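You operate a simulated robot arm through the tools that you are given. There is no shell and no other tool. Be economical: measure what you need, move in short steps, check, and stop when the job is done.

You run a simulated two-armed robot. Do the job below in one go: nothing can be reset, and whatever is moved stays where it is left.

Task
Take the blue oblong tub and leave it on the low left shelf of the steel rack. Take the beige pad and leave it on the blue book. Switch the right brake lever off. Take the lid off the white-lid jar and lay it down on the grey bench top. Take the orange wipes packet and leave it on the flat carton with a green bar. Open the blue-edged bench door, take the bolts box from the blue-edged bench cupboard shelf and put it on the white-edged bench open shelf and shut the door again. Lift the bin cover open. The order is free. Set down upright: bolts box. The right brake lever goes to its stop.

The check looks at the end state, three seconds after you hand in, the way a careful person would. Anything else that was tipped, shoved, dropped, spilled or broken makes it a failure. A push-on lid holds only when it is set on centred and level and pressed home; a screw cap is set on level and turned clockwise until tight.

Robot
Two 7-joint arms with two-finger parallel grippers on one trunk, on a base that drives. Base frame: it is fixed to the floor where the robot stands at the start and does not move with it; the origin is under the middle of the robot, x ahead of it, y to its left, z up; the surface under the hand at the start is at about z = 960. Readings come in mm, degrees, newtons and seconds.
The left shoulder is at the start at [60, 143, 819], the right one opposite. With the tool pointing down near the work surface each hand reaches from about 380 to 460 mm from the robot's upright axis, wherever it stands, measured 20 degrees to its own side. Places, roughly: beige pad (6x5x5 cm) [200, -9100, 800]; bin cover [-1800, -3400, 900]; blue book (15x8x3 cm) [400, -9600, 800]; blue oblong tub (7x11x5 cm) [700, 100, 1000]; blue-edged bench door [-2100, -1400, 400]; bolts box [-2000, -1500, 500]; flat carton with a green bar (27x21x2 cm) [-1400, -1500, 800]; low left shelf of the steel rack [600, 100, 600]; orange wipes packet [500, -1500, 1250]; right brake lever [200, -8600, 400]; white-edged bench open shelf [-1800, -4200, 300]; white-lid jar (10x10x10 cm) [-5800, -8400, 800]. Payload 1.57 kg a hand.
The tool frame of a hand sits at the grasp point between the pads (the TCP): z along the fingers, y along the line on which they close. The tips reach 30 mm beyond it. Largest opening 110 mm; finger width 24, thickness 12; the body of the gripper, 48 by 112 mm, starts 78 mm behind the TCP.
Orientation is that of the tool frame in the base frame, as a unit quaternion [w, x, y, z]. With the fingers straight down and closing along the base's y, the tool's x points along the base's -x, its y along +y and its z along -z.

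Tools
- The arms move only by the tool apply_moves. It takes "left_targets", "right_targets" or both (then of equal length, played together; a hand with none holds still); each is text: rows parted by semicolons, each of 7 numbers parted by spaces: the shift along the base's x, y, z in mm, then the turn, a rotation vector about the base's x, y, z in degrees, then the closure, from 0 (fully open) to 1 (shut). In form: x y z wx wy wz jaw; .... A call has 1 to 8 rows; each row shifts and turns the commanded pose from where the row before left it. A row lasts 0.2 s, in which the tool goes at most 50 mm and 8.6 degrees; a call with a longer step from one row to the next is refused whole, and so is a gripper value outside its range. Where a pose cannot be reached the arm comes as near as it can. A force on the tool above 40 N (or 10 N above the force at the start of the call, whichever is more), or a blocked arm, ends the call early, and 0.2 s more pass. The fingers move at their own pace (about 45 mm/s each) and stop on an object; they squeeze with about 27 N. The grip force told is the motor's: it shows also when the fingers shut on nothing. Time passes only in rows, and 0.2 s behind the last, so rows that do not move let the fingers close. It gives the time, the measured TCP pose, the force on the tool (base axes), the opening and the grip force at its end, in the units of the frame above (readings bear some noise), with the torque about the TCP (base axes, N m) and any sound that the robot's microphone picked up.
- Cameras (640 x 400 px; columns grow to the right, rows downward): "scene" is now at [49.1, -8.2, 1446.6]; the picture's right is [-0.10, -1.00, 0.00], its down [-0.70, 0.07, -0.71] and it looks along [0.71, -0.07, -0.70] (base axes); focal length 249 px, centre (320, 200). "left" rides on the left gripper at [70, -16, -141] in its tool frame; the picture's right is [0.23, 0.97, 0.00], its down [-0.86, 0.20, -0.48] and it looks along [-0.47, 0.11, 0.88] (tool axes); focal length 222 px, centre (320, 200). "right" rides on the right gripper at [70, 16, -141] in its tool frame; the picture's right is [-0.23, 0.97, 0.00], its down [-0.86, -0.20, -0.48] and it looks along [-0.47, -0.11, 0.88] (tool axes); focal length 222 px, centre (320, 200). There is no depth. A picture from a camera that has moved, and an enlarged one, comes with that camera's place and axes in the base frame and with its lens. The place of the scene camera against the robot may be out by one fixed shift of up to 12 mm in any direction.
- grab_frame(camera): a new picture of that camera. It takes no simulated time.
- slide_trunk(by): slides the trunk up (or, below 0, down) by that many mm; the arms and the scene camera ride with it, the base frame stays. It gives what a move gives, with no picture.
- base_move(legs): drives the robot by 1 to 6 legs, each [ahead, left, turn to the left] in mm, mm and degrees, along the robot's own axes; the way and the turn of a leg run together, so that a leg with both is an arc; at most 1500 mm and 180 degrees a leg. The arms and the cameras ride along, it lands a little off, and it stops where it bumps. It gives what a move gives.
- head_to(pan, tilt): turns the head with the scene camera to pan (to the left, within 86 degrees either way) and tilt (down, from -29 to 69), counted from straight ahead of the robot. It gives what a move gives.
- zoom(camera, box): a new picture of the part [left, top, right, bottom] of that camera's present view, enlarged. It takes no simulated time.
- sign_off(): hands the job in; it is judged then, once.

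Go step by step. Nothing tells you exact positions but the pictures and the camera data: compare them with the known pose of the tool, close in by small moves and look again before you grip or let go. The budget is 196 turns and 192 pictures, counting those below and the enlarged ones. Unless the task says otherwise, let go and move clear before handing in, and close with one line.

The tools are called after "Emit:" as name(argument=value, ...) on one line, values as JSON. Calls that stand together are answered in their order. apply_moves: Moves the arms, as the interface text tells. Its arguments: {"type":"object","properties":{"left_targets":{"type":"string"},"right_targets":{"type":"string"}},"required":[]} The other tools are called the same way: slide_trunk (by) slides the trunk up or down; base_move (legs) drives the base; head_to (pan, tilt) turns the head that bears the scene camera; grab_frame (camera) takes a picture; zoom (camera, box) takes an enlarged picture of a part of a camera's view; sign_off () hands the job in.

At the start:

```text
time_s: 0.0
left_ee_pos: [378.0, 95.2, 999.3]
left_tool_rot: [0.0, 0.0, 1.0, 0.0]
left_force: [-0.4, -0.1, -0.1]
left_ft_torque: [-0.02, 0.01, -0.01]
left_grip_width: 109.9
left_grip_force: 0.0
right_ee_pos: [406.0, -218.4, 1000.1]
right_tool_rot: [0.0, 0.0, 1.0, 0.001]
right_force: [0.4, -0.2, -0.4]
right_ft_torque: [0.02, -0.02, -0.02]
right_grip_width: 110.1
right_grip_force: 0.1
trunk travel left (down, up): [-418.0, 172.0]
robot x, y, heading: [-0.6, 0.8, -0.3]
head pan, tilt: [-5.5, 44.7]
```

scene: 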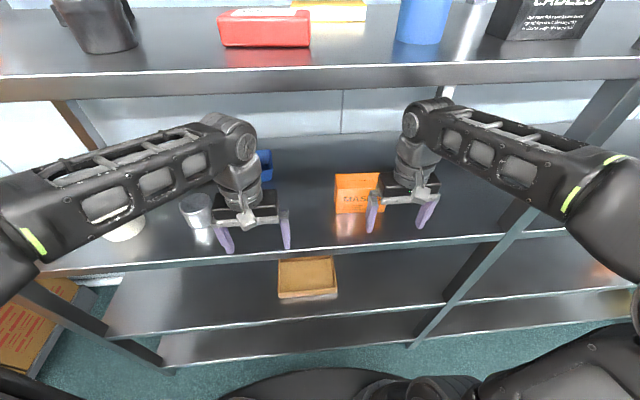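
right: 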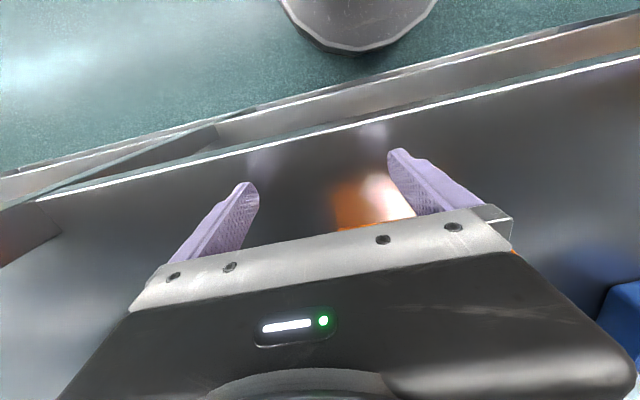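
left: 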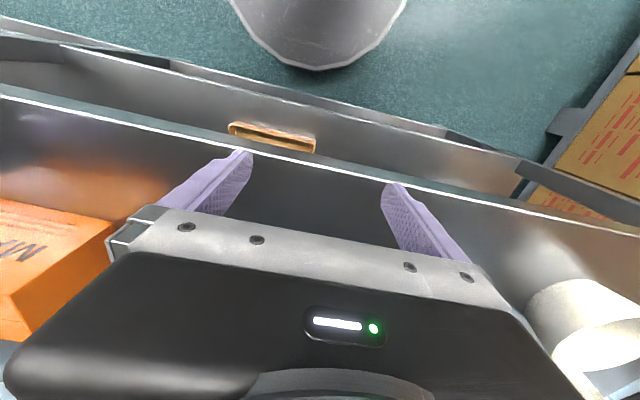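

The tub sits on the shelf behind the left hand, at about [690, 110, 985]. I'll look closer at it and at the low shelf first.

Emit:
zoom(camera="scene", box=[160, 120, 400, 270])

Emit:
head_to(pan=10, tilt=60)

Emit:
grab_frame(camera="scene")

```text
2.67 times, centred on (280, 195) of scene
camera zoom: at [49.1, -8.2, 1446.6], right [-0.1, -1.0, 0.0], down [-0.7, 0.07, -0.71], along [0.71, -0.07, -0.7], focal length 663 px, centre (427, 213)
```

zoom: 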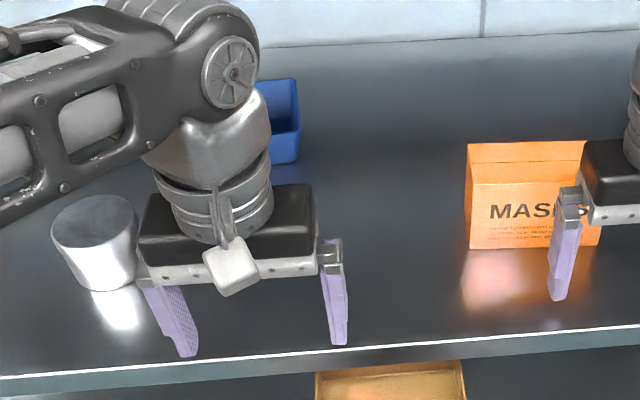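

```text
time_s: 0.8
left_ee_pos: [379.0, 94.9, 999.5]
left_tool_rot: [0.0, 0.0, 1.0, 0.0]
left_force: [-0.4, 0.4, 0.4]
left_ft_torque: [0.0, 0.03, 0.01]
left_grip_width: 110.0
left_grip_force: 0.0
right_ee_pos: [406.3, -218.0, 1000.1]
right_tool_rot: [-0.001, 0.0, 1.0, 0.0]
right_force: [0.3, -0.7, -0.4]
right_ft_torque: [0.0, 0.03, 0.0]
right_grip_width: 110.0
right_grip_force: 0.1
trunk travel left (down, up): [-418.0, 172.0]
robot x, y, heading: [-0.7, 2.7, -0.1]
head pan, tilt: [10.0, 60.0]
```

```text
187 pictures are left
camera scene: at [33.6, 11.1, 1426.8], right [0.17, -0.98, 0.0], down [-0.85, -0.15, -0.5], along [0.49, 0.09, -0.87], focal length 249 px, centre (320, 200)
```

scene: 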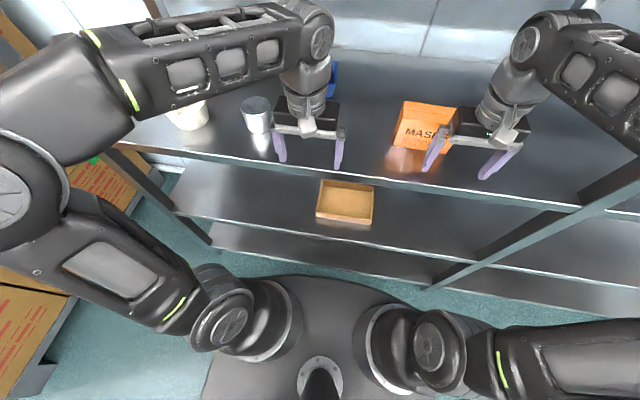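

The tub is hidden by the left hand, so I'll pitch that hand forward toward horizontal, raising it a little, and then look again.

Emit:
apply_moves(left_targets="0 -5 20 0 -8.5 0 0; 5 -5 20 0 -8.5 0 0; 10 -5 10 0 -8.5 0 0; 15 0 10 0 -8.5 0 0; 15 0 10 0 -8.5 0 0; 15 0 0 0 -8.5 0 0; 15 0 0 0 -8.5 0 0")

Emit:
grab_frame(camera="scene")

Emit:
grab_frame(camera="left")

```text
time_s: 2.4
left_ee_pos: [454.1, 80.4, 1070.0]
left_tool_rot: [0.497, 0.001, 0.868, 0.0]
left_force: [-0.2, -0.6, 0.1]
left_ft_torque: [-0.02, 0.02, 0.04]
left_grip_width: 110.0
left_grip_force: 0.1
right_ee_pos: [406.9, -216.9, 999.5]
right_tool_rot: [0.0, 0.0, 1.0, 0.0]
right_force: [0.0, 0.7, 0.6]
right_ft_torque: [0.01, -0.02, -0.06]
right_grip_width: 110.1
right_grip_force: 0.1
trunk travel left (down, up): [-418.0, 172.0]
robot x, y, heading: [-1.5, 3.1, 0.1]
head pan, tilt: [10.0, 60.0]
```

```text
186 pictures are left
camera scene: at [33.6, 11.1, 1426.7], right [0.17, -0.98, 0.0], down [-0.85, -0.15, -0.5], along [0.49, 0.09, -0.87], focal length 249 px, centre (320, 200)
```

scene: 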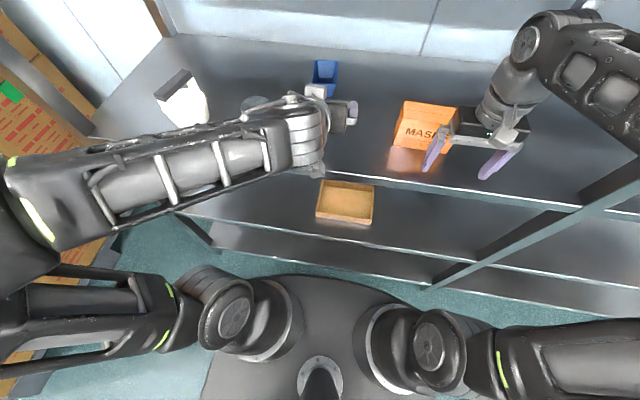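

```text
185 pictures are left
camera left: at [295.9, 63.9, 1081.0], right [-0.11, 0.97, -0.2], down [0.02, 0.2, 0.98], along [0.99, 0.11, -0.04], focal length 222 px, centre (320, 200)
```

left: 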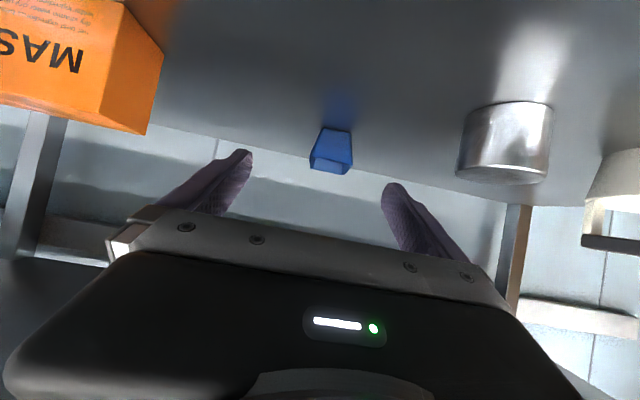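

The tub's long side runs along x: near rim x≈608, far ≈715, y≈108, top z≈1012. I'll advance the left hand in the same pitch to just short of it and check.

Emit:
apply_moves(left_targets="30 10 0 0 0 0 0; 30 10 -20 0 0 0 0; 26 8 -30 0 0 0 0; 0 0 -20 0 0 0 0")

Emit:
grab_frame(camera="scene")

Emit:
grab_frame(camera="left")

```text
time_s: 3.4
left_ee_pos: [537.9, 108.4, 999.5]
left_tool_rot: [0.496, 0.0, 0.868, 0.0]
left_force: [-0.3, -0.2, -0.1]
left_ft_torque: [-0.01, -0.01, 0.02]
left_grip_width: 109.9
left_grip_force: 0.0
right_ee_pos: [406.3, -217.5, 999.5]
right_tool_rot: [0.001, 0.001, 1.0, 0.001]
right_force: [0.0, -0.3, 0.1]
right_ft_torque: [-0.01, -0.01, 0.02]
right_grip_width: 109.9
right_grip_force: 0.1
trunk travel left (down, up): [-418.0, 172.0]
robot x, y, heading: [1.6, -3.1, 0.1]
head pan, tilt: [10.0, 60.0]
```

```text
184 pictures are left
camera scene: at [33.6, 11.1, 1426.7], right [0.17, -0.98, 0.0], down [-0.85, -0.15, -0.5], along [0.49, 0.09, -0.87], focal length 249 px, centre (320, 200)
```

scene: 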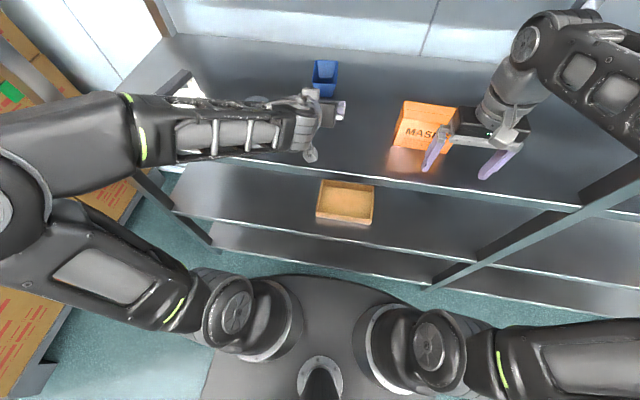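

```text
183 pictures are left
camera left: at [381.9, 91.7, 1010.6], right [-0.12, 0.97, -0.2], down [0.02, 0.2, 0.98], along [0.99, 0.11, -0.04], focal length 222 px, centre (320, 200)
```

left: 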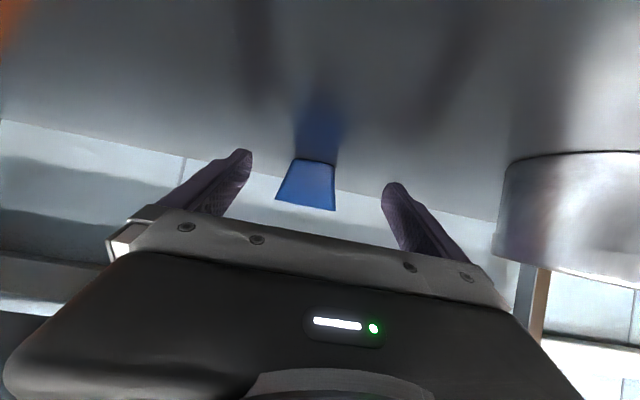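

Aligned in y with the tub (≈105–108). I'll steepen the hand slightly to keep the forearm above the metal cup, and slide forward with fingers on both sides of the tub.

Emit:
apply_moves(left_targets="0 0 10 0 6 0 0; 30 0 0 0 6 0 0; 30 0 0 0 0 0 0; 30 0 -10 0 0 0 0; 22 0 -6 0 0 0 0; 0 0 0 0 0 0 0")

Emit:
grab_frame(camera="scene")

Emit:
grab_frame(camera="left")

```text
time_s: 4.8
left_ee_pos: [651.8, 107.5, 993.2]
left_tool_rot: [0.403, 0.0, 0.915, 0.001]
left_force: [0.0, -0.3, 0.3]
left_ft_torque: [0.01, 0.0, 0.0]
left_grip_width: 110.2
left_grip_force: 0.0
right_ee_pos: [406.4, -218.6, 1000.9]
right_tool_rot: [0.0, 0.0, 1.0, -0.001]
right_force: [0.4, 0.3, -0.6]
right_ft_torque: [-0.01, 0.0, 0.0]
right_grip_width: 110.3
right_grip_force: 0.0
trunk travel left (down, up): [-418.0, 172.0]
robot x, y, heading: [-1.9, 2.9, 0.1]
head pan, tilt: [10.0, 60.0]
```

```text
182 pictures are left
camera scene: at [33.4, 11.2, 1426.7], right [0.17, -0.98, 0.0], down [-0.85, -0.15, -0.5], along [0.49, 0.09, -0.87], focal length 249 px, centre (320, 200)
```

scene: 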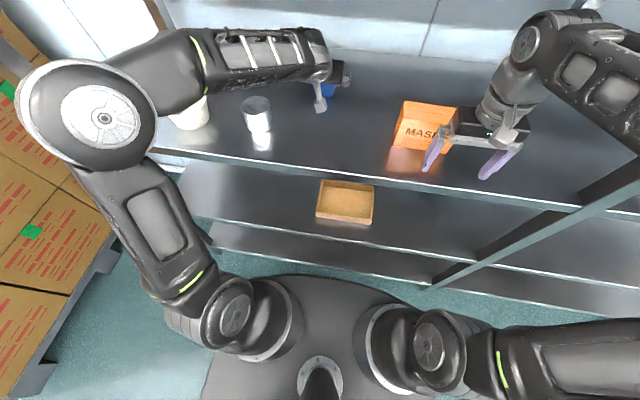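

```text
181 pictures are left
camera left: at [499.6, 92.0, 1037.3], right [-0.15, 0.97, -0.17], down [0.23, 0.2, 0.95], along [0.96, 0.11, -0.25], focal length 222 px, centre (320, 200)
```

left: 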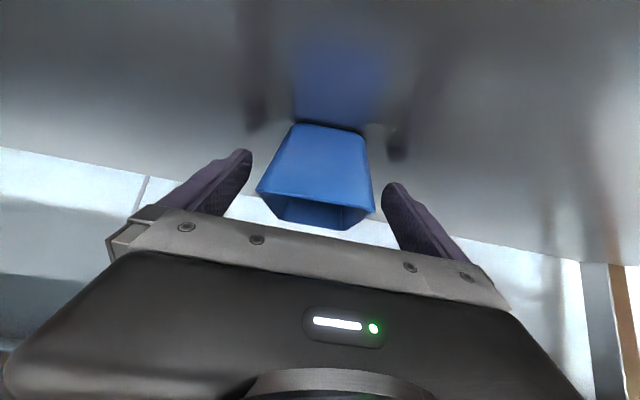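

Fingers straddle the tub evenly; closing now and lifting slightly.

Emit:
apply_moves(left_targets="0 0 0 0 0 0 1; 0 0 0 0 0 0 1; 0 0 0 0 0 0 1; 0 0 0 0 0 0 1; 0 0 0 0 0 0 1; 0 0 12 0 0 0 1; 0 0 20 0 0 0 1")

Emit:
grab_frame(camera="left")

```text
time_s: 6.4
left_ee_pos: [651.6, 107.7, 1026.4]
left_tool_rot: [0.402, 0.0, 0.916, 0.0]
left_force: [0.3, -0.8, -1.3]
left_ft_torque: [0.02, 0.01, 0.01]
left_grip_width: 64.7
left_grip_force: 26.7
right_ee_pos: [405.8, -217.8, 999.7]
right_tool_rot: [0.0, 0.0, 1.0, 0.0]
right_force: [0.5, 0.4, 0.1]
right_ft_torque: [0.0, -0.01, 0.0]
right_grip_width: 109.9
right_grip_force: 0.2
trunk travel left (down, up): [-418.0, 172.0]
robot x, y, heading: [2.8, -1.6, 0.0]
head pan, tilt: [10.0, 60.0]
```

```text
180 pictures are left
camera left: at [499.4, 92.0, 1069.6], right [-0.15, 0.97, -0.17], down [0.22, 0.2, 0.95], along [0.96, 0.11, -0.25], focal length 222 px, centre (320, 200)
```

left: 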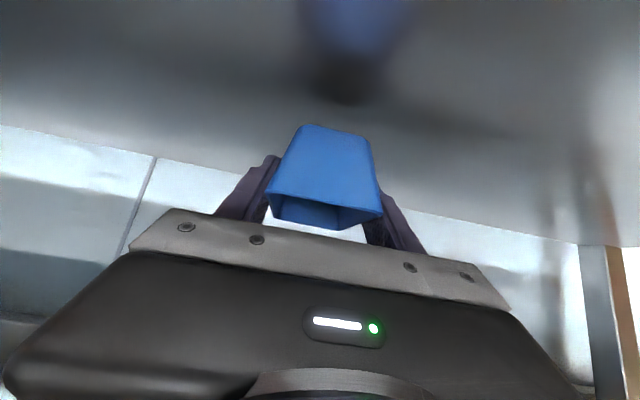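

The tub is held (65 mm wide, light). I'll back the robot straight out of the rack and look around, before lowering the trunk to the low shelf.

Emit:
base_move(legs=[[-450, 0, 0]])

Emit:
head_to(pan=20, tilt=40)

Emit:
grab_frame(camera="scene")

```text
time_s: 9.1
left_ee_pos: [201.8, 107.2, 1027.1]
left_tool_rot: [0.403, 0.001, 0.915, 0.0]
left_force: [-0.5, -0.2, -0.1]
left_ft_torque: [0.01, -0.01, -0.03]
left_grip_width: 64.6
left_grip_force: 26.9
right_ee_pos: [-44.4, -217.7, 999.9]
right_tool_rot: [0.001, 0.002, 1.0, 0.0]
right_force: [0.1, 0.0, 0.7]
right_ft_torque: [-0.03, 0.0, 0.02]
right_grip_width: 109.7
right_grip_force: 0.0
trunk travel left (down, up): [-418.0, 172.0]
robot x, y, heading: [-448.4, 1.0, 0.0]
head pan, tilt: [10.0, 60.0]
```

```text
time_s: 9.9
left_ee_pos: [202.6, 107.7, 1027.1]
left_tool_rot: [0.402, 0.0, 0.915, 0.0]
left_force: [-0.6, -0.5, -0.8]
left_ft_torque: [-0.02, 0.02, -0.03]
left_grip_width: 64.5
left_grip_force: 27.0
right_ee_pos: [-43.9, -218.3, 999.6]
right_tool_rot: [0.0, 0.001, 1.0, -0.001]
right_force: [-0.4, 0.0, 0.3]
right_ft_torque: [0.0, -0.01, -0.01]
right_grip_width: 110.0
right_grip_force: 0.1
trunk travel left (down, up): [-418.0, 172.0]
robot x, y, heading: [-451.9, 3.3, -0.1]
head pan, tilt: [20.0, 40.0]
```

```text
179 pictures are left
camera scene: at [-401.7, 29.0, 1453.4], right [0.34, -0.94, 0.0], down [-0.61, -0.22, -0.77], along [0.72, 0.26, -0.64], focal length 249 px, centre (320, 200)
```

scene: 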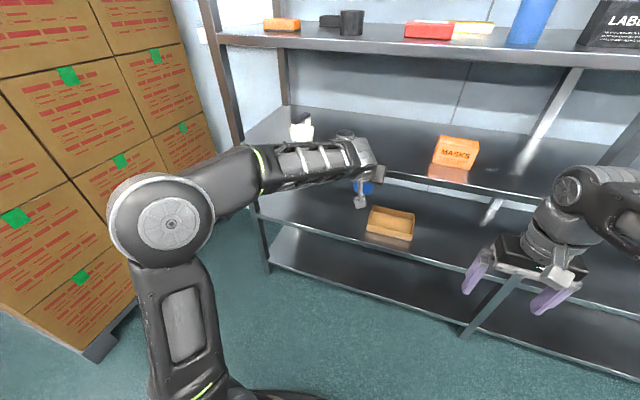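

The low shelf is around z≈580–600, with free room left of the wooden tray. I'll shift left, lower the trunk 350 mm and check from the hand camera.

Emit:
base_move(legs=[[0, 130, 0]])

Emit:
slide_trunk(by=-330)

Emit:
grab_frame(camera="left")

Emit:
grab_frame(camera="scene")

```text
time_s: 11.2
left_ee_pos: [201.6, 237.5, 1025.9]
left_tool_rot: [0.402, 0.0, 0.916, -0.001]
left_force: [-0.2, 0.0, 0.2]
left_ft_torque: [-0.04, 0.02, -0.05]
left_grip_width: 64.6
left_grip_force: 26.4
right_ee_pos: [-42.4, -87.2, 1000.4]
right_tool_rot: [0.0, 0.002, 1.0, 0.0]
right_force: [-0.7, 1.2, 0.4]
right_ft_torque: [-0.01, 0.03, 0.0]
right_grip_width: 110.0
right_grip_force: 0.1
trunk travel left (down, up): [-418.0, 172.0]
robot x, y, heading: [-450.9, 132.2, -0.1]
head pan, tilt: [20.0, 40.0]
```

```text
time_s: 14.5
left_ee_pos: [201.8, 237.1, 695.2]
left_tool_rot: [0.403, 0.001, 0.915, 0.0]
left_force: [0.2, -0.1, -0.6]
left_ft_torque: [-0.02, -0.02, 0.03]
left_grip_width: 64.7
left_grip_force: 26.6
right_ee_pos: [-42.6, -87.6, 670.2]
right_tool_rot: [0.0, 0.001, 1.0, 0.0]
right_force: [-0.6, 0.4, 0.1]
right_ft_torque: [0.01, 0.02, 0.01]
right_grip_width: 110.4
right_grip_force: 0.1
trunk travel left (down, up): [-88.0, 502.0]
robot x, y, heading: [-452.3, 131.9, -0.2]
head pan, tilt: [20.0, 40.0]
```

```text
178 pictures are left
camera left: at [50.4, 221.2, 739.3], right [-0.15, 0.97, -0.17], down [0.23, 0.2, 0.95], along [0.96, 0.11, -0.25], focal length 222 px, centre (320, 200)
```

left: 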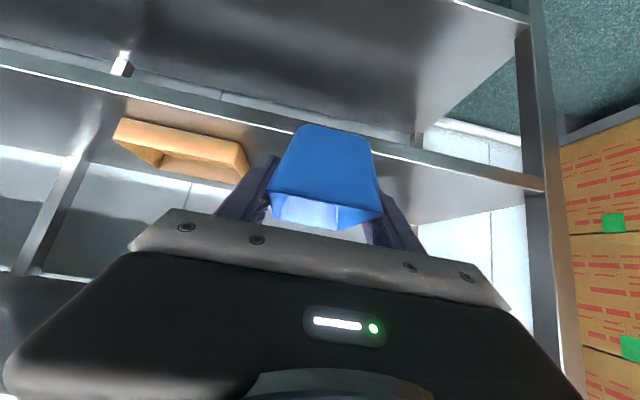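

```text
177 pictures are left
camera scene: at [-401.5, 158.6, 1123.5], right [0.34, -0.94, 0.0], down [-0.6, -0.22, -0.77], along [0.72, 0.26, -0.64], focal length 249 px, centre (320, 200)
```

scene: 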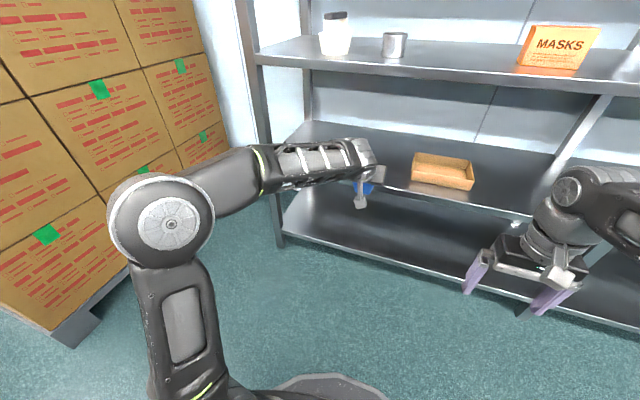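

The shelf top appears at z≈560. Driving forward to bring the tub over it, left of the tray.

Emit:
base_move(legs=[[310, 0, 0]])

Emit:
grab_frame(camera="left")

Emit:
grab_frame(camera="scene")

```text
time_s: 16.6
left_ee_pos: [511.6, 233.7, 696.2]
left_tool_rot: [0.403, 0.002, 0.915, -0.001]
left_force: [-0.1, 0.0, 0.1]
left_ft_torque: [0.0, 0.0, -0.03]
left_grip_width: 65.1
left_grip_force: 27.1
right_ee_pos: [266.2, -91.1, 669.5]
right_tool_rot: [0.001, 0.002, 1.0, 0.0]
right_force: [0.4, -0.4, -0.5]
right_ft_torque: [0.0, 0.0, 0.01]
right_grip_width: 110.0
right_grip_force: 0.0
trunk travel left (down, up): [-88.0, 502.0]
robot x, y, heading: [-142.6, 129.9, -0.2]
head pan, tilt: [20.0, 40.0]
```

```text
176 pictures are left
camera left: at [360.0, 218.9, 739.3], right [-0.15, 0.97, -0.17], down [0.23, 0.2, 0.95], along [0.96, 0.1, -0.25], focal length 222 px, centre (320, 200)
```

left: 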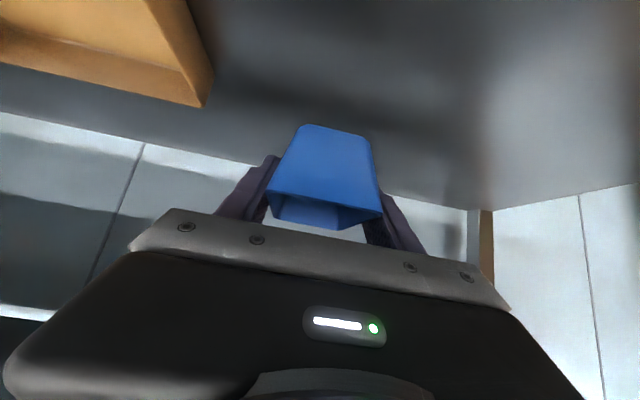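

```text
175 pictures are left
camera scene: at [-92.1, 157.5, 1123.4], right [0.34, -0.94, 0.0], down [-0.6, -0.22, -0.77], along [0.72, 0.26, -0.64], focal length 249 px, centre (320, 200)
```

scene: 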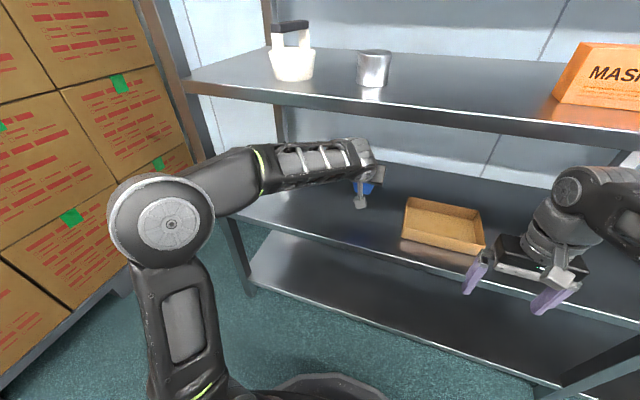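

Clear around. Lowering in steps toward the shelf.

Emit:
apply_moves(left_targets="0 0 -25 0 0 0 1; 0 0 -25 0 0 0 1; 0 0 -15 0 0 0 1; 0 0 0 0 0 0 1")

Emit:
grab_frame(camera="left")

```text
time_s: 17.6
left_ee_pos: [512.9, 235.2, 631.2]
left_tool_rot: [0.402, 0.003, 0.915, -0.001]
left_force: [-0.6, -0.6, -0.3]
left_ft_torque: [-0.01, 0.01, 0.02]
left_grip_width: 64.6
left_grip_force: 27.3
right_ee_pos: [266.5, -90.6, 668.9]
right_tool_rot: [0.0, 0.002, 1.0, 0.0]
right_force: [-0.5, -0.3, 0.2]
right_ft_torque: [-0.04, 0.0, 0.0]
right_grip_width: 110.0
right_grip_force: 0.0
trunk travel left (down, up): [-88.0, 502.0]
robot x, y, heading: [-142.9, 129.2, -0.4]
head pan, tilt: [20.0, 40.0]
```

```text
174 pictures are left
camera left: at [359.8, 218.9, 674.4], right [-0.15, 0.97, -0.17], down [0.23, 0.2, 0.95], along [0.96, 0.1, -0.25], focal length 222 px, centre (320, 200)
```

left: 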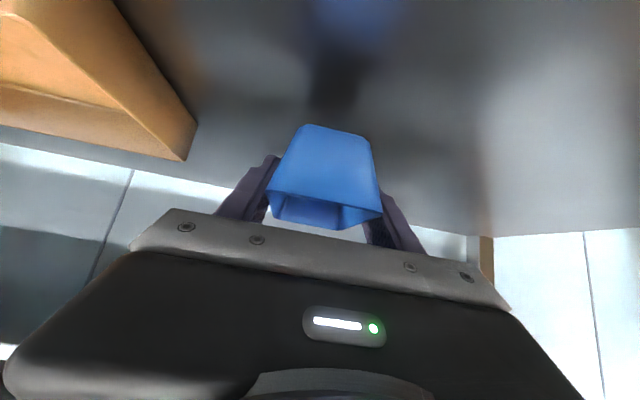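

The reflection suggests about 40–50 mm more. Lowering in small steps, watching the force.

Emit:
apply_moves(left_targets="0 0 -15 0 0 0 1; 0 0 -10 0 0 0 1; 0 0 -5 0 0 0 1; 0 0 0 0 0 0 1")

Emit:
grab_frame(camera="left")

```text
time_s: 18.6
left_ee_pos: [511.9, 234.7, 600.9]
left_tool_rot: [0.403, 0.002, 0.915, -0.002]
left_force: [0.1, 0.1, -0.9]
left_ft_torque: [0.02, -0.01, 0.03]
left_grip_width: 64.8
left_grip_force: 27.4
right_ee_pos: [265.9, -90.0, 668.8]
right_tool_rot: [-0.001, 0.001, 1.0, 0.0]
right_force: [-0.6, 0.3, -0.6]
right_ft_torque: [0.0, -0.02, 0.03]
right_grip_width: 109.9
right_grip_force: 0.1
trunk travel left (down, up): [-88.0, 502.0]
robot x, y, heading: [-140.1, 128.6, -0.3]
head pan, tilt: [20.0, 40.0]
```

```text
173 pictures are left
camera left: at [360.0, 219.0, 644.2], right [-0.15, 0.97, -0.17], down [0.23, 0.2, 0.95], along [0.96, 0.1, -0.25], focal length 222 px, centre (320, 200)
```

left: 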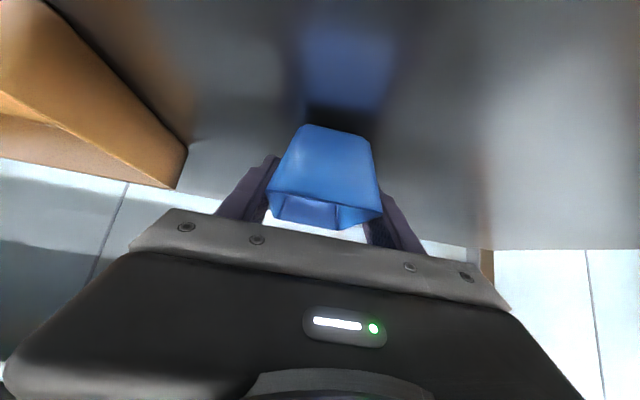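

Close now; about 20 mm left. Continuing down gently.

Emit:
apply_moves(left_targets="0 0 -8 0 0 0 1; 0 0 -4 0 0 0 1; 0 0 -3 0 0 0 1; 0 0 -3 0 0 0 1; 0 0 0 0 0 0 1")

Emit:
grab_frame(camera="left")

```text
time_s: 19.8
left_ee_pos: [512.3, 233.1, 588.6]
left_tool_rot: [0.407, 0.002, 0.913, -0.002]
left_force: [0.5, 1.1, 36.8]
left_ft_torque: [0.36, 0.85, -0.05]
left_grip_width: 64.8
left_grip_force: 27.0
right_ee_pos: [264.4, -90.5, 671.3]
right_tool_rot: [0.003, 0.001, 1.0, 0.0]
right_force: [0.4, -0.4, -0.2]
right_ft_torque: [-0.02, -0.04, 0.03]
right_grip_width: 109.6
right_grip_force: 0.1
trunk travel left (down, up): [-88.0, 502.0]
robot x, y, heading: [-139.1, 130.4, -0.2]
head pan, tilt: [20.0, 40.0]
```

```text
172 pictures are left
camera left: at [360.1, 218.7, 630.9], right [-0.15, 0.97, -0.17], down [0.22, 0.2, 0.96], along [0.97, 0.1, -0.24], focal length 222 px, centre (320, 200)
```

left: 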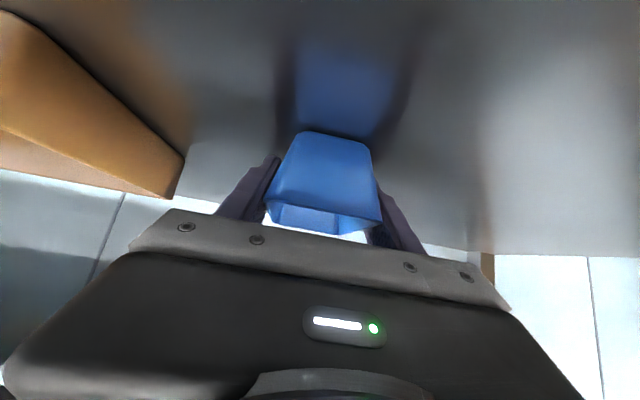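

Touchdown. Relieving the press, opening, and backing out.

Emit:
apply_moves(left_targets="0 0 5 0 0 0 1; 0 0 0 0 0 0 0.4; 0 0 0 0 0 0 0; 0 0 0 0 0 0 0; 0 0 0 0 0 0 0")

Emit:
apply_moves(left_targets="0 0 2 0 0 0 0; -15 0 2 0 0 0 0; -35 0 0 0 0 0 0; -40 0 10 0 0 0 0")

Emit:
grab_frame(camera="left")

```text
time_s: 20.9
left_ee_pos: [510.0, 237.5, 588.6]
left_tool_rot: [0.402, -0.002, 0.915, 0.001]
left_force: [-12.6, 1.4, 20.4]
left_ft_torque: [-1.21, 0.12, -0.95]
left_grip_width: 109.1
left_grip_force: 0.4
right_ee_pos: [264.2, -89.0, 670.6]
right_tool_rot: [0.002, 0.002, 1.0, 0.0]
right_force: [-0.4, -0.2, -0.5]
right_ft_torque: [0.0, -0.01, -0.04]
right_grip_width: 110.2
right_grip_force: 0.1
trunk travel left (down, up): [-88.0, 502.0]
robot x, y, heading: [-143.4, 127.1, -0.3]
head pan, tilt: [20.0, 40.0]
```

```text
time_s: 21.9
left_ee_pos: [420.2, 234.5, 600.4]
left_tool_rot: [0.402, 0.003, 0.916, -0.001]
left_force: [0.5, -1.0, -0.7]
left_ft_torque: [0.03, 0.04, 0.0]
left_grip_width: 110.1
left_grip_force: 0.1
right_ee_pos: [266.5, -91.1, 671.1]
right_tool_rot: [0.0, 0.002, 1.0, 0.0]
right_force: [0.7, 0.3, 0.2]
right_ft_torque: [0.04, 0.03, 0.01]
right_grip_width: 109.6
right_grip_force: 0.1
trunk travel left (down, up): [-88.0, 502.0]
robot x, y, heading: [-138.3, 129.7, -0.2]
head pan, tilt: [20.0, 40.0]
```

```text
171 pictures are left
camera left: at [269.3, 218.8, 644.2], right [-0.15, 0.97, -0.17], down [0.23, 0.2, 0.95], along [0.96, 0.1, -0.25], focal length 222 px, centre (320, 200)
```

left: 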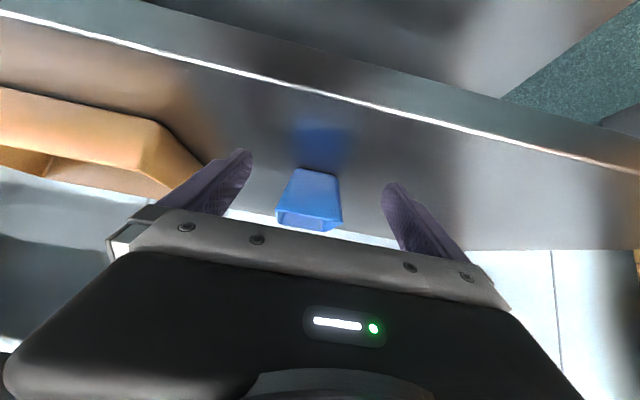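

The tub stands on the low shelf. Backing out, raising the trunk, and looking right toward the wipes packet.

Emit:
base_move(legs=[[-450, 0, 0]])

Emit:
slide_trunk(by=450)

Emit:
head_to(pan=-60, tilt=25)

Emit:
grab_frame(camera="scene")

```text
time_s: 24.7
left_ee_pos: [-29.1, 235.6, 601.2]
left_tool_rot: [0.403, 0.002, 0.915, -0.001]
left_force: [-0.3, 0.3, -0.3]
left_ft_torque: [0.04, 0.02, 0.03]
left_grip_width: 109.8
left_grip_force: 0.1
right_ee_pos: [-186.0, -88.4, 669.7]
right_tool_rot: [0.0, 0.003, 1.0, 0.001]
right_force: [-1.1, -0.1, 0.7]
right_ft_torque: [-0.03, 0.01, -0.03]
right_grip_width: 109.9
right_grip_force: 0.0
trunk travel left (down, up): [-88.0, 502.0]
robot x, y, heading: [-588.9, 132.7, -0.2]
head pan, tilt: [20.0, 40.0]
```

```text
refused: 450 is not a number from -400 to 400
```

```text
time_s: 26.2
left_ee_pos: [-29.0, 235.5, 601.7]
left_tool_rot: [0.403, 0.002, 0.915, -0.001]
left_force: [0.0, 0.4, 0.9]
left_ft_torque: [0.03, 0.03, 0.01]
left_grip_width: 110.2
left_grip_force: 0.0
right_ee_pos: [-185.3, -88.5, 669.8]
right_tool_rot: [0.001, 0.002, 1.0, 0.0]
right_force: [0.1, -0.4, 0.1]
right_ft_torque: [0.01, 0.02, 0.01]
right_grip_width: 110.1
right_grip_force: 0.1
trunk travel left (down, up): [-88.0, 502.0]
robot x, y, heading: [-589.0, 127.7, -0.5]
head pan, tilt: [-60.0, 25.0]
```

```text
170 pictures are left
camera scene: at [-577.1, 51.1, 1146.8], right [-0.87, -0.5, 0.0], down [-0.21, 0.37, -0.91], along [0.45, -0.79, -0.42], focal length 249 px, centre (320, 200)
```

scene: 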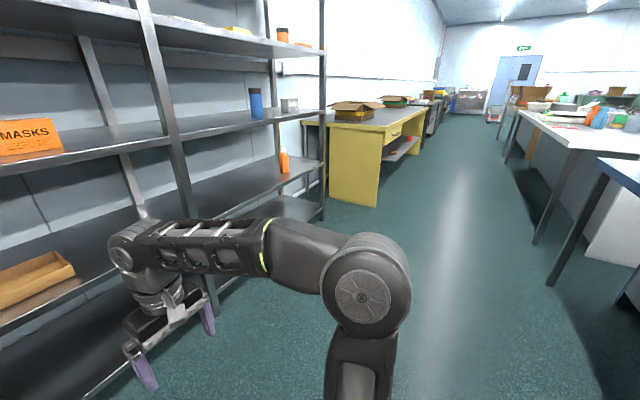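

An aisle runs along -y, with the rack continuing on the left; orange items are at its right end on the top shelf. I'll raise the trunk, shift right about 1.4 m and look.

Emit:
slide_trunk(by=400)

Emit:
base_move(legs=[[0, -1450, 0]])

Emit:
head_to(pan=-12, tilt=15)

Emit:
grab_frame(camera="scene")

```text
time_s: 30.0
left_ee_pos: [-27.6, 236.9, 1002.5]
left_tool_rot: [0.403, 0.002, 0.915, -0.001]
left_force: [0.8, -0.1, 0.5]
left_ft_torque: [-0.04, -0.01, 0.0]
left_grip_width: 109.8
left_grip_force: 0.1
right_ee_pos: [-184.0, -88.6, 1069.5]
right_tool_rot: [0.0, 0.002, 1.0, -0.001]
right_force: [-0.1, -0.2, 0.6]
right_ft_torque: [0.01, 0.03, -0.01]
right_grip_width: 110.0
right_grip_force: 0.1
trunk travel left (down, up): [-488.0, 102.0]
robot x, y, heading: [-587.9, 131.6, -0.1]
head pan, tilt: [-60.0, 25.0]
```

```text
time_s: 37.3
left_ee_pos: [-29.6, -1218.6, 1001.4]
left_tool_rot: [0.403, -0.002, 0.915, 0.0]
left_force: [-0.6, -1.5, 0.1]
left_ft_torque: [0.02, -0.03, -0.01]
left_grip_width: 109.8
left_grip_force: 0.1
right_ee_pos: [-182.8, -1544.6, 1069.8]
right_tool_rot: [-0.001, -0.003, 1.0, 0.0]
right_force: [-0.1, -0.1, -0.1]
right_ft_torque: [-0.03, -0.02, -0.03]
right_grip_width: 110.1
right_grip_force: 0.1
trunk travel left (down, up): [-488.0, 102.0]
robot x, y, heading: [-589.0, -1329.4, 0.4]
head pan, tilt: [-60.0, 25.0]
```

```text
time_s: 38.4
left_ee_pos: [-29.4, -1218.8, 1001.9]
left_tool_rot: [0.403, -0.002, 0.915, 0.001]
left_force: [-0.2, 0.1, 0.2]
left_ft_torque: [-0.01, 0.01, 0.05]
left_grip_width: 110.0
left_grip_force: 0.0
right_ee_pos: [-182.2, -1544.6, 1068.8]
right_tool_rot: [0.0, -0.003, 1.0, 0.0]
right_force: [-0.4, 1.3, 0.1]
right_ft_torque: [-0.01, 0.0, -0.01]
right_grip_width: 110.1
right_grip_force: 0.1
trunk travel left (down, up): [-488.0, 102.0]
robot x, y, heading: [-587.6, -1332.0, 0.5]
head pan, tilt: [-12.0, 15.0]
```

```text
169 pictures are left
camera scene: at [-530.7, -1348.5, 1563.0], right [-0.2, -0.98, 0.0], down [-0.25, 0.05, -0.97], along [0.95, -0.2, -0.26], focal length 249 px, centre (320, 200)
```

scene: 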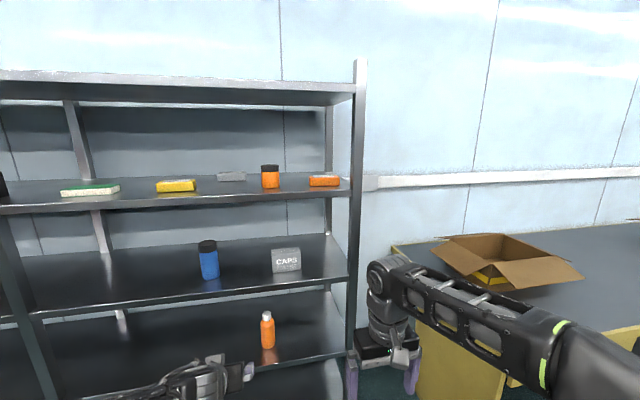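

Emit:
zoom(camera="scene", box=[220, 130, 380, 230])

```text
4.00 times, centred on (300, 180) of scene
camera zoom: at [-530.7, -1348.5, 1563.0], right [-0.2, -0.98, 0.0], down [-0.25, 0.05, -0.97], along [0.95, -0.2, -0.26], focal length 995 px, centre (400, 280)
```

zoom: 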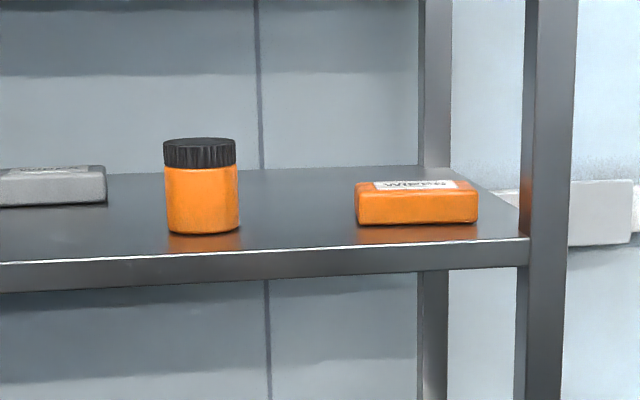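

The wipes packet is on the top shelf (z≈1345), around [525, -1580]. It looks ~13 cm wide along y and ~9 cm deep. I'll tuck the left hand back, raise the trunk, and drive closer for a better view.

Emit:
apply_moves(left_targets="-40 0 20 0 0 0 0; -40 0 20 0 0 0 0; -40 0 10 0 0 0 0; -30 0 0 0 0 0 0")

Emit:
slide_trunk(by=100)

Emit:
base_move(legs=[[420, -110, 0]])

Emit:
head_to(pan=-15, tilt=30)

Emit:
grab_frame(camera="scene")

```text
time_s: 39.4
left_ee_pos: [-179.5, -1218.3, 1050.3]
left_tool_rot: [0.403, -0.002, 0.915, 0.001]
left_force: [-0.3, -0.6, -1.0]
left_ft_torque: [0.03, 0.01, 0.0]
left_grip_width: 109.8
left_grip_force: 0.1
right_ee_pos: [-183.0, -1544.1, 1070.8]
right_tool_rot: [-0.001, -0.004, 1.0, 0.001]
right_force: [-0.2, 0.1, -0.8]
right_ft_torque: [0.04, 0.0, -0.02]
right_grip_width: 109.7
right_grip_force: 0.1
trunk travel left (down, up): [-488.0, 102.0]
robot x, y, heading: [-588.8, -1325.1, 0.2]
head pan, tilt: [-12.0, 15.0]
```

```text
time_s: 40.8
left_ee_pos: [-179.0, -1219.5, 1150.5]
left_tool_rot: [0.402, -0.002, 0.915, 0.001]
left_force: [-0.7, -0.4, -0.3]
left_ft_torque: [-0.01, 0.01, 0.02]
left_grip_width: 110.1
left_grip_force: 0.1
right_ee_pos: [-182.4, -1543.1, 1169.1]
right_tool_rot: [-0.001, -0.004, 1.0, 0.0]
right_force: [-0.6, 0.7, 0.0]
right_ft_torque: [-0.02, 0.01, -0.04]
right_grip_width: 110.1
right_grip_force: 0.1
trunk travel left (down, up): [-588.0, 2.0]
robot x, y, heading: [-589.8, -1324.9, 0.4]
head pan, tilt: [-12.0, 15.0]
```

```text
time_s: 43.4
left_ee_pos: [238.6, -1325.2, 1151.3]
left_tool_rot: [0.402, -0.003, 0.915, 0.002]
left_force: [0.5, -0.1, -0.6]
left_ft_torque: [-0.01, 0.01, -0.02]
left_grip_width: 109.8
left_grip_force: 0.0
right_ee_pos: [234.1, -1651.9, 1167.9]
right_tool_rot: [0.001, -0.003, 1.0, 0.001]
right_force: [-0.8, -0.5, 0.1]
right_ft_torque: [0.0, 0.01, -0.02]
right_grip_width: 110.2
right_grip_force: 0.0
trunk travel left (down, up): [-588.0, 2.0]
robot x, y, heading: [-174.4, -1433.6, 0.2]
head pan, tilt: [-12.0, 15.0]
```

```text
time_s: 44.2
left_ee_pos: [238.0, -1325.8, 1151.1]
left_tool_rot: [0.403, -0.002, 0.915, 0.001]
left_force: [1.0, 0.3, -0.6]
left_ft_torque: [0.02, 0.0, 0.02]
left_grip_width: 110.3
left_grip_force: 0.0
right_ee_pos: [233.9, -1650.7, 1170.5]
right_tool_rot: [0.0, -0.002, 1.0, 0.0]
right_force: [0.2, 0.1, -0.4]
right_ft_torque: [-0.01, 0.01, 0.0]
right_grip_width: 110.1
right_grip_force: 0.0
trunk travel left (down, up): [-588.0, 2.0]
robot x, y, heading: [-172.8, -1437.8, 0.2]
head pan, tilt: [-15.0, 30.0]
```

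```text
167 pictures are left
camera scene: at [-118.0, -1459.7, 1638.9], right [-0.25, -0.97, 0.0], down [-0.48, 0.13, -0.87], along [0.84, -0.22, -0.5], focal length 249 px, centre (320, 200)
```

scene: 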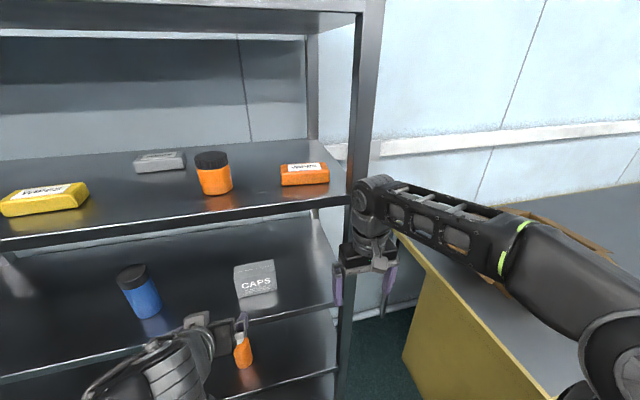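

Emit:
zoom(camera="scene", box=[180, 130, 380, 255])

```text
3.20 times, centred on (280, 192) of scene
camera zoom: at [-118.0, -1459.7, 1638.9], right [-0.25, -0.97, 0.0], down [-0.48, 0.13, -0.87], along [0.84, -0.22, -0.5], focal length 796 px, centre (448, 224)
```

zoom: 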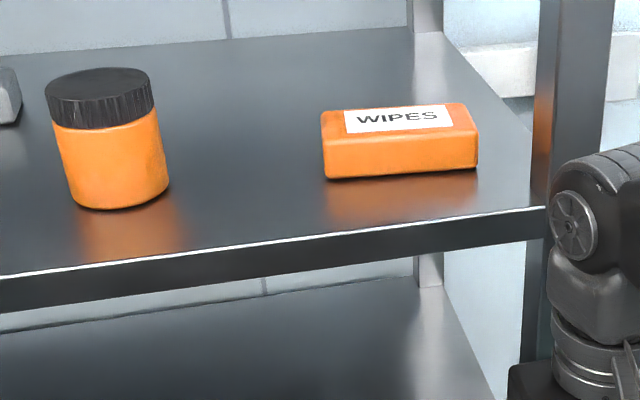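

Packet: near face x≈456, far ≈521, y −1512…−1634, z 1351…1384 — so 65 mm across in x. I'll reach in with the left hand yawed to the right (−65°), between the jar and the post, gripping across x. First I'll reposition the base and raise/yaw the hand in free air.

Emit:
base_move(legs=[[73, -145, 0]])

Emit:
apply_moves(left_targets="-20 0 30 0 0 -8.1 0; -20 0 36 0 0 -8.1 0; -10 0 36 0 0 -8.1 0; 0 0 36 0 0 -8.1 0; 0 0 36 0 0 -8.1 0; 0 0 36 0 0 -8.1 0; 0 0 38 0 0 -8.1 0; 0 0 38 0 0 -8.1 0")

Emit:
grab_frame(camera="scene")

Emit:
grab_frame(camera="left")

```text
time_s: 45.6
left_ee_pos: [311.9, -1471.6, 1151.9]
left_tool_rot: [0.403, -0.002, 0.915, 0.002]
left_force: [0.4, 0.0, -0.2]
left_ft_torque: [0.03, 0.02, 0.01]
left_grip_width: 110.1
left_grip_force: 0.0
right_ee_pos: [308.8, -1798.7, 1170.0]
right_tool_rot: [0.0, -0.003, 1.0, 0.001]
right_force: [-0.2, -0.8, -0.3]
right_ft_torque: [0.03, -0.01, -0.01]
right_grip_width: 110.2
right_grip_force: 0.0
trunk travel left (down, up): [-588.0, 2.0]
robot x, y, heading: [-102.4, -1580.6, 0.4]
head pan, tilt: [-15.0, 30.0]
```

```text
time_s: 47.4
left_ee_pos: [276.2, -1473.0, 1424.6]
left_tool_rot: [0.34, 0.489, 0.774, -0.215]
left_force: [0.3, 0.1, -0.6]
left_ft_torque: [-0.03, 0.01, -0.06]
left_grip_width: 109.8
left_grip_force: 0.0
left hand out of reach, approached as far as the arm can: row 8
right_ee_pos: [309.3, -1795.9, 1168.7]
right_tool_rot: [-0.001, -0.004, 1.0, -0.001]
right_force: [1.2, -0.6, -0.4]
right_ft_torque: [0.01, 0.05, -0.01]
right_grip_width: 109.9
right_grip_force: 0.0
trunk travel left (down, up): [-588.0, 2.0]
robot x, y, heading: [-97.0, -1581.8, 0.3]
head pan, tilt: [-15.0, 30.0]
```

```text
165 pictures are left
camera scene: at [-41.7, -1604.7, 1638.6], right [-0.25, -0.97, 0.0], down [-0.49, 0.13, -0.87], along [0.84, -0.22, -0.5], focal length 249 px, centre (320, 200)
```

scene: 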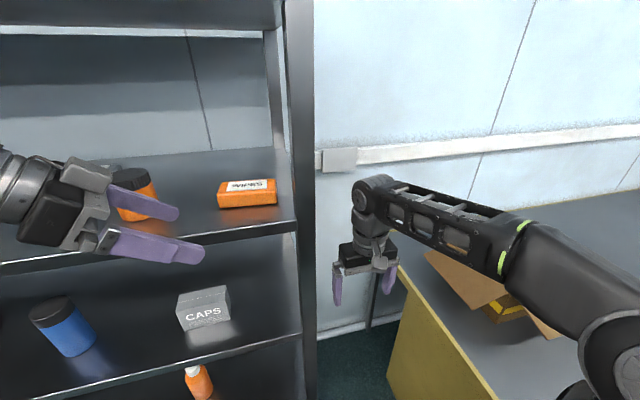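

```text
164 pictures are left
camera left: at [197.0, -1342.6, 1467.9], right [0.81, 0.56, -0.17], down [0.28, -0.12, 0.95], along [0.51, -0.82, -0.25], focal length 222 px, centre (320, 200)
```

left: 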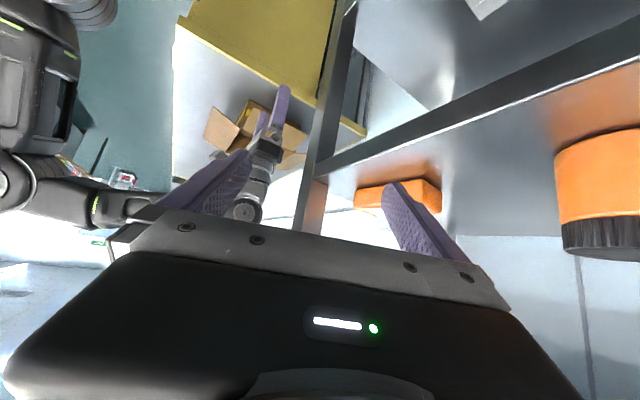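

The arm tops out here; I need the base closer. Checking floor clearance in front of the base.

Emit:
head_to(pan=0, tilt=69)

Emit:
grab_frame(camera="scene")

```text
time_s: 48.5
left_ee_pos: [274.7, -1471.5, 1424.8]
left_tool_rot: [0.341, 0.488, 0.775, -0.215]
left_force: [-1.0, -0.1, 0.1]
left_ft_torque: [0.01, 0.01, 0.01]
left_grip_width: 110.0
left_grip_force: 0.0
right_ee_pos: [307.9, -1795.6, 1170.0]
right_tool_rot: [0.0, -0.003, 1.0, 0.0]
right_force: [-0.3, 1.1, -0.2]
right_ft_torque: [-0.02, 0.0, -0.01]
right_grip_width: 110.2
right_grip_force: 0.0
trunk travel left (down, up): [-588.0, 2.0]
robot x, y, heading: [-98.1, -1578.9, 0.5]
head pan, tilt: [0.0, 68.8]
```

```text
163 pictures are left
camera scene: at [-75.9, -1581.2, 1587.4], right [0.01, -1.0, 0.0], down [-0.93, -0.01, -0.36], along [0.36, 0.0, -0.93], focal length 249 px, centre (320, 200)
```

scene: 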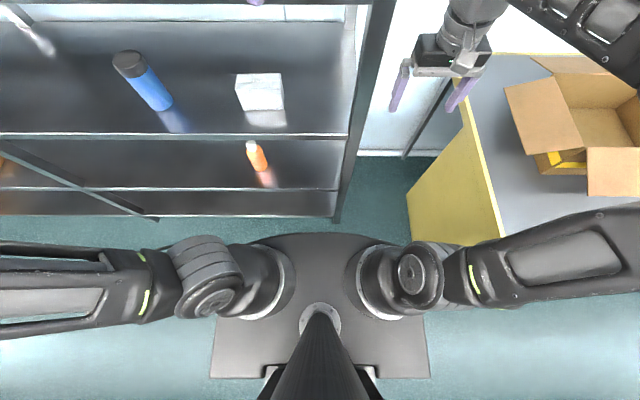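

Driving ahead ~115 mm (to about x=+15, where it stood safely at start), after nudging the right hand away from the post.

Emit:
apply_moves(right_targets="-20 -25 10 0 0 0 0; -20 -25 10 0 0 0 0")

Emit:
base_move(legs=[[115, 0, 0]])

Emit:
head_to(pan=0, tilt=35)

Emit:
grab_frame(camera="scene")

Emit:
grab_frame(camera="left")

```text
time_s: 49.0
left_ee_pos: [276.6, -1475.0, 1424.7]
left_tool_rot: [0.34, 0.488, 0.775, -0.214]
left_force: [-0.1, -1.3, -0.4]
left_ft_torque: [0.05, 0.0, -0.02]
left_grip_width: 110.2
left_grip_force: 0.2
right_ee_pos: [271.8, -1844.4, 1187.2]
right_tool_rot: [0.0, -0.005, 1.0, 0.0]
right_force: [0.1, 0.4, 0.4]
right_ft_torque: [0.06, 0.02, -0.01]
right_grip_width: 110.0
right_grip_force: 0.1
right hand out of reach, approached as far as the arm can: row 2
trunk travel left (down, up): [-588.0, 2.0]
robot x, y, heading: [-97.3, -1580.9, 0.5]
head pan, tilt: [0.0, 68.8]
```

```text
time_s: 50.3
left_ee_pos: [393.4, -1471.0, 1424.4]
left_tool_rot: [0.34, 0.489, 0.774, -0.215]
left_force: [0.6, 0.0, 0.1]
left_ft_torque: [-0.03, 0.03, -0.03]
left_grip_width: 109.8
left_grip_force: 0.1
right_ee_pos: [387.0, -1845.9, 1186.2]
right_tool_rot: [-0.001, -0.002, 1.0, 0.0]
right_force: [0.0, -0.1, -0.2]
right_ft_torque: [-0.03, 0.03, -0.01]
right_grip_width: 110.3
right_grip_force: 0.1
trunk travel left (down, up): [-588.0, 2.0]
robot x, y, heading: [13.7, -1583.7, 0.2]
head pan, tilt: [0.0, 68.8]
```

```text
time_s: 51.3
left_ee_pos: [391.2, -1472.0, 1424.7]
left_tool_rot: [0.341, 0.488, 0.774, -0.215]
left_force: [-0.3, 0.5, 0.1]
left_ft_torque: [0.01, 0.0, 0.01]
left_grip_width: 110.1
left_grip_force: 0.0
right_ee_pos: [385.0, -1845.5, 1186.9]
right_tool_rot: [0.0, -0.003, 1.0, 0.0]
right_force: [0.5, 0.3, -0.2]
right_ft_torque: [0.0, 0.01, 0.0]
right_grip_width: 109.9
right_grip_force: 0.1
trunk travel left (down, up): [-588.0, 2.0]
robot x, y, heading: [13.5, -1581.3, 0.1]
head pan, tilt: [0.0, 35.0]
```

```text
162 pictures are left
camera scene: at [72.2, -1580.5, 1630.9], right [0.0, -1.0, 0.0], down [-0.57, 0.0, -0.82], along [0.82, 0.0, -0.57], focal length 249 px, centre (320, 200)
```

scene: 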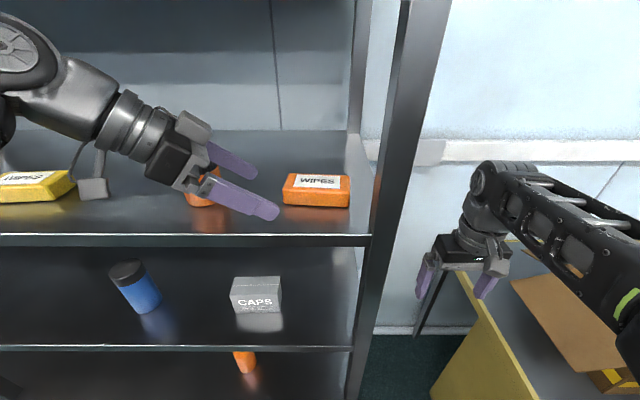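

```text
161 pictures are left
camera left: at [310.7, -1342.1, 1468.1], right [0.81, 0.56, -0.17], down [0.28, -0.12, 0.95], along [0.51, -0.82, -0.25], focal length 222 px, centre (320, 200)
```

left: 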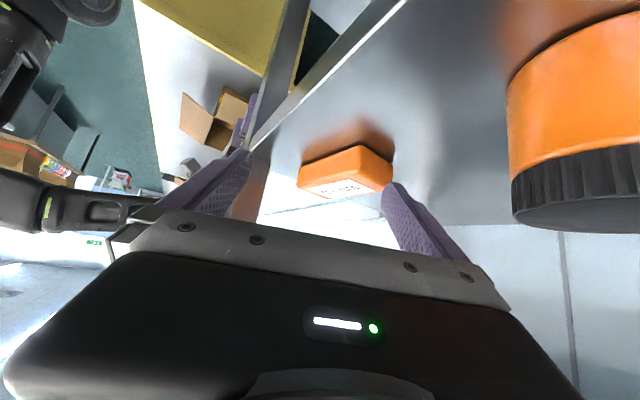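

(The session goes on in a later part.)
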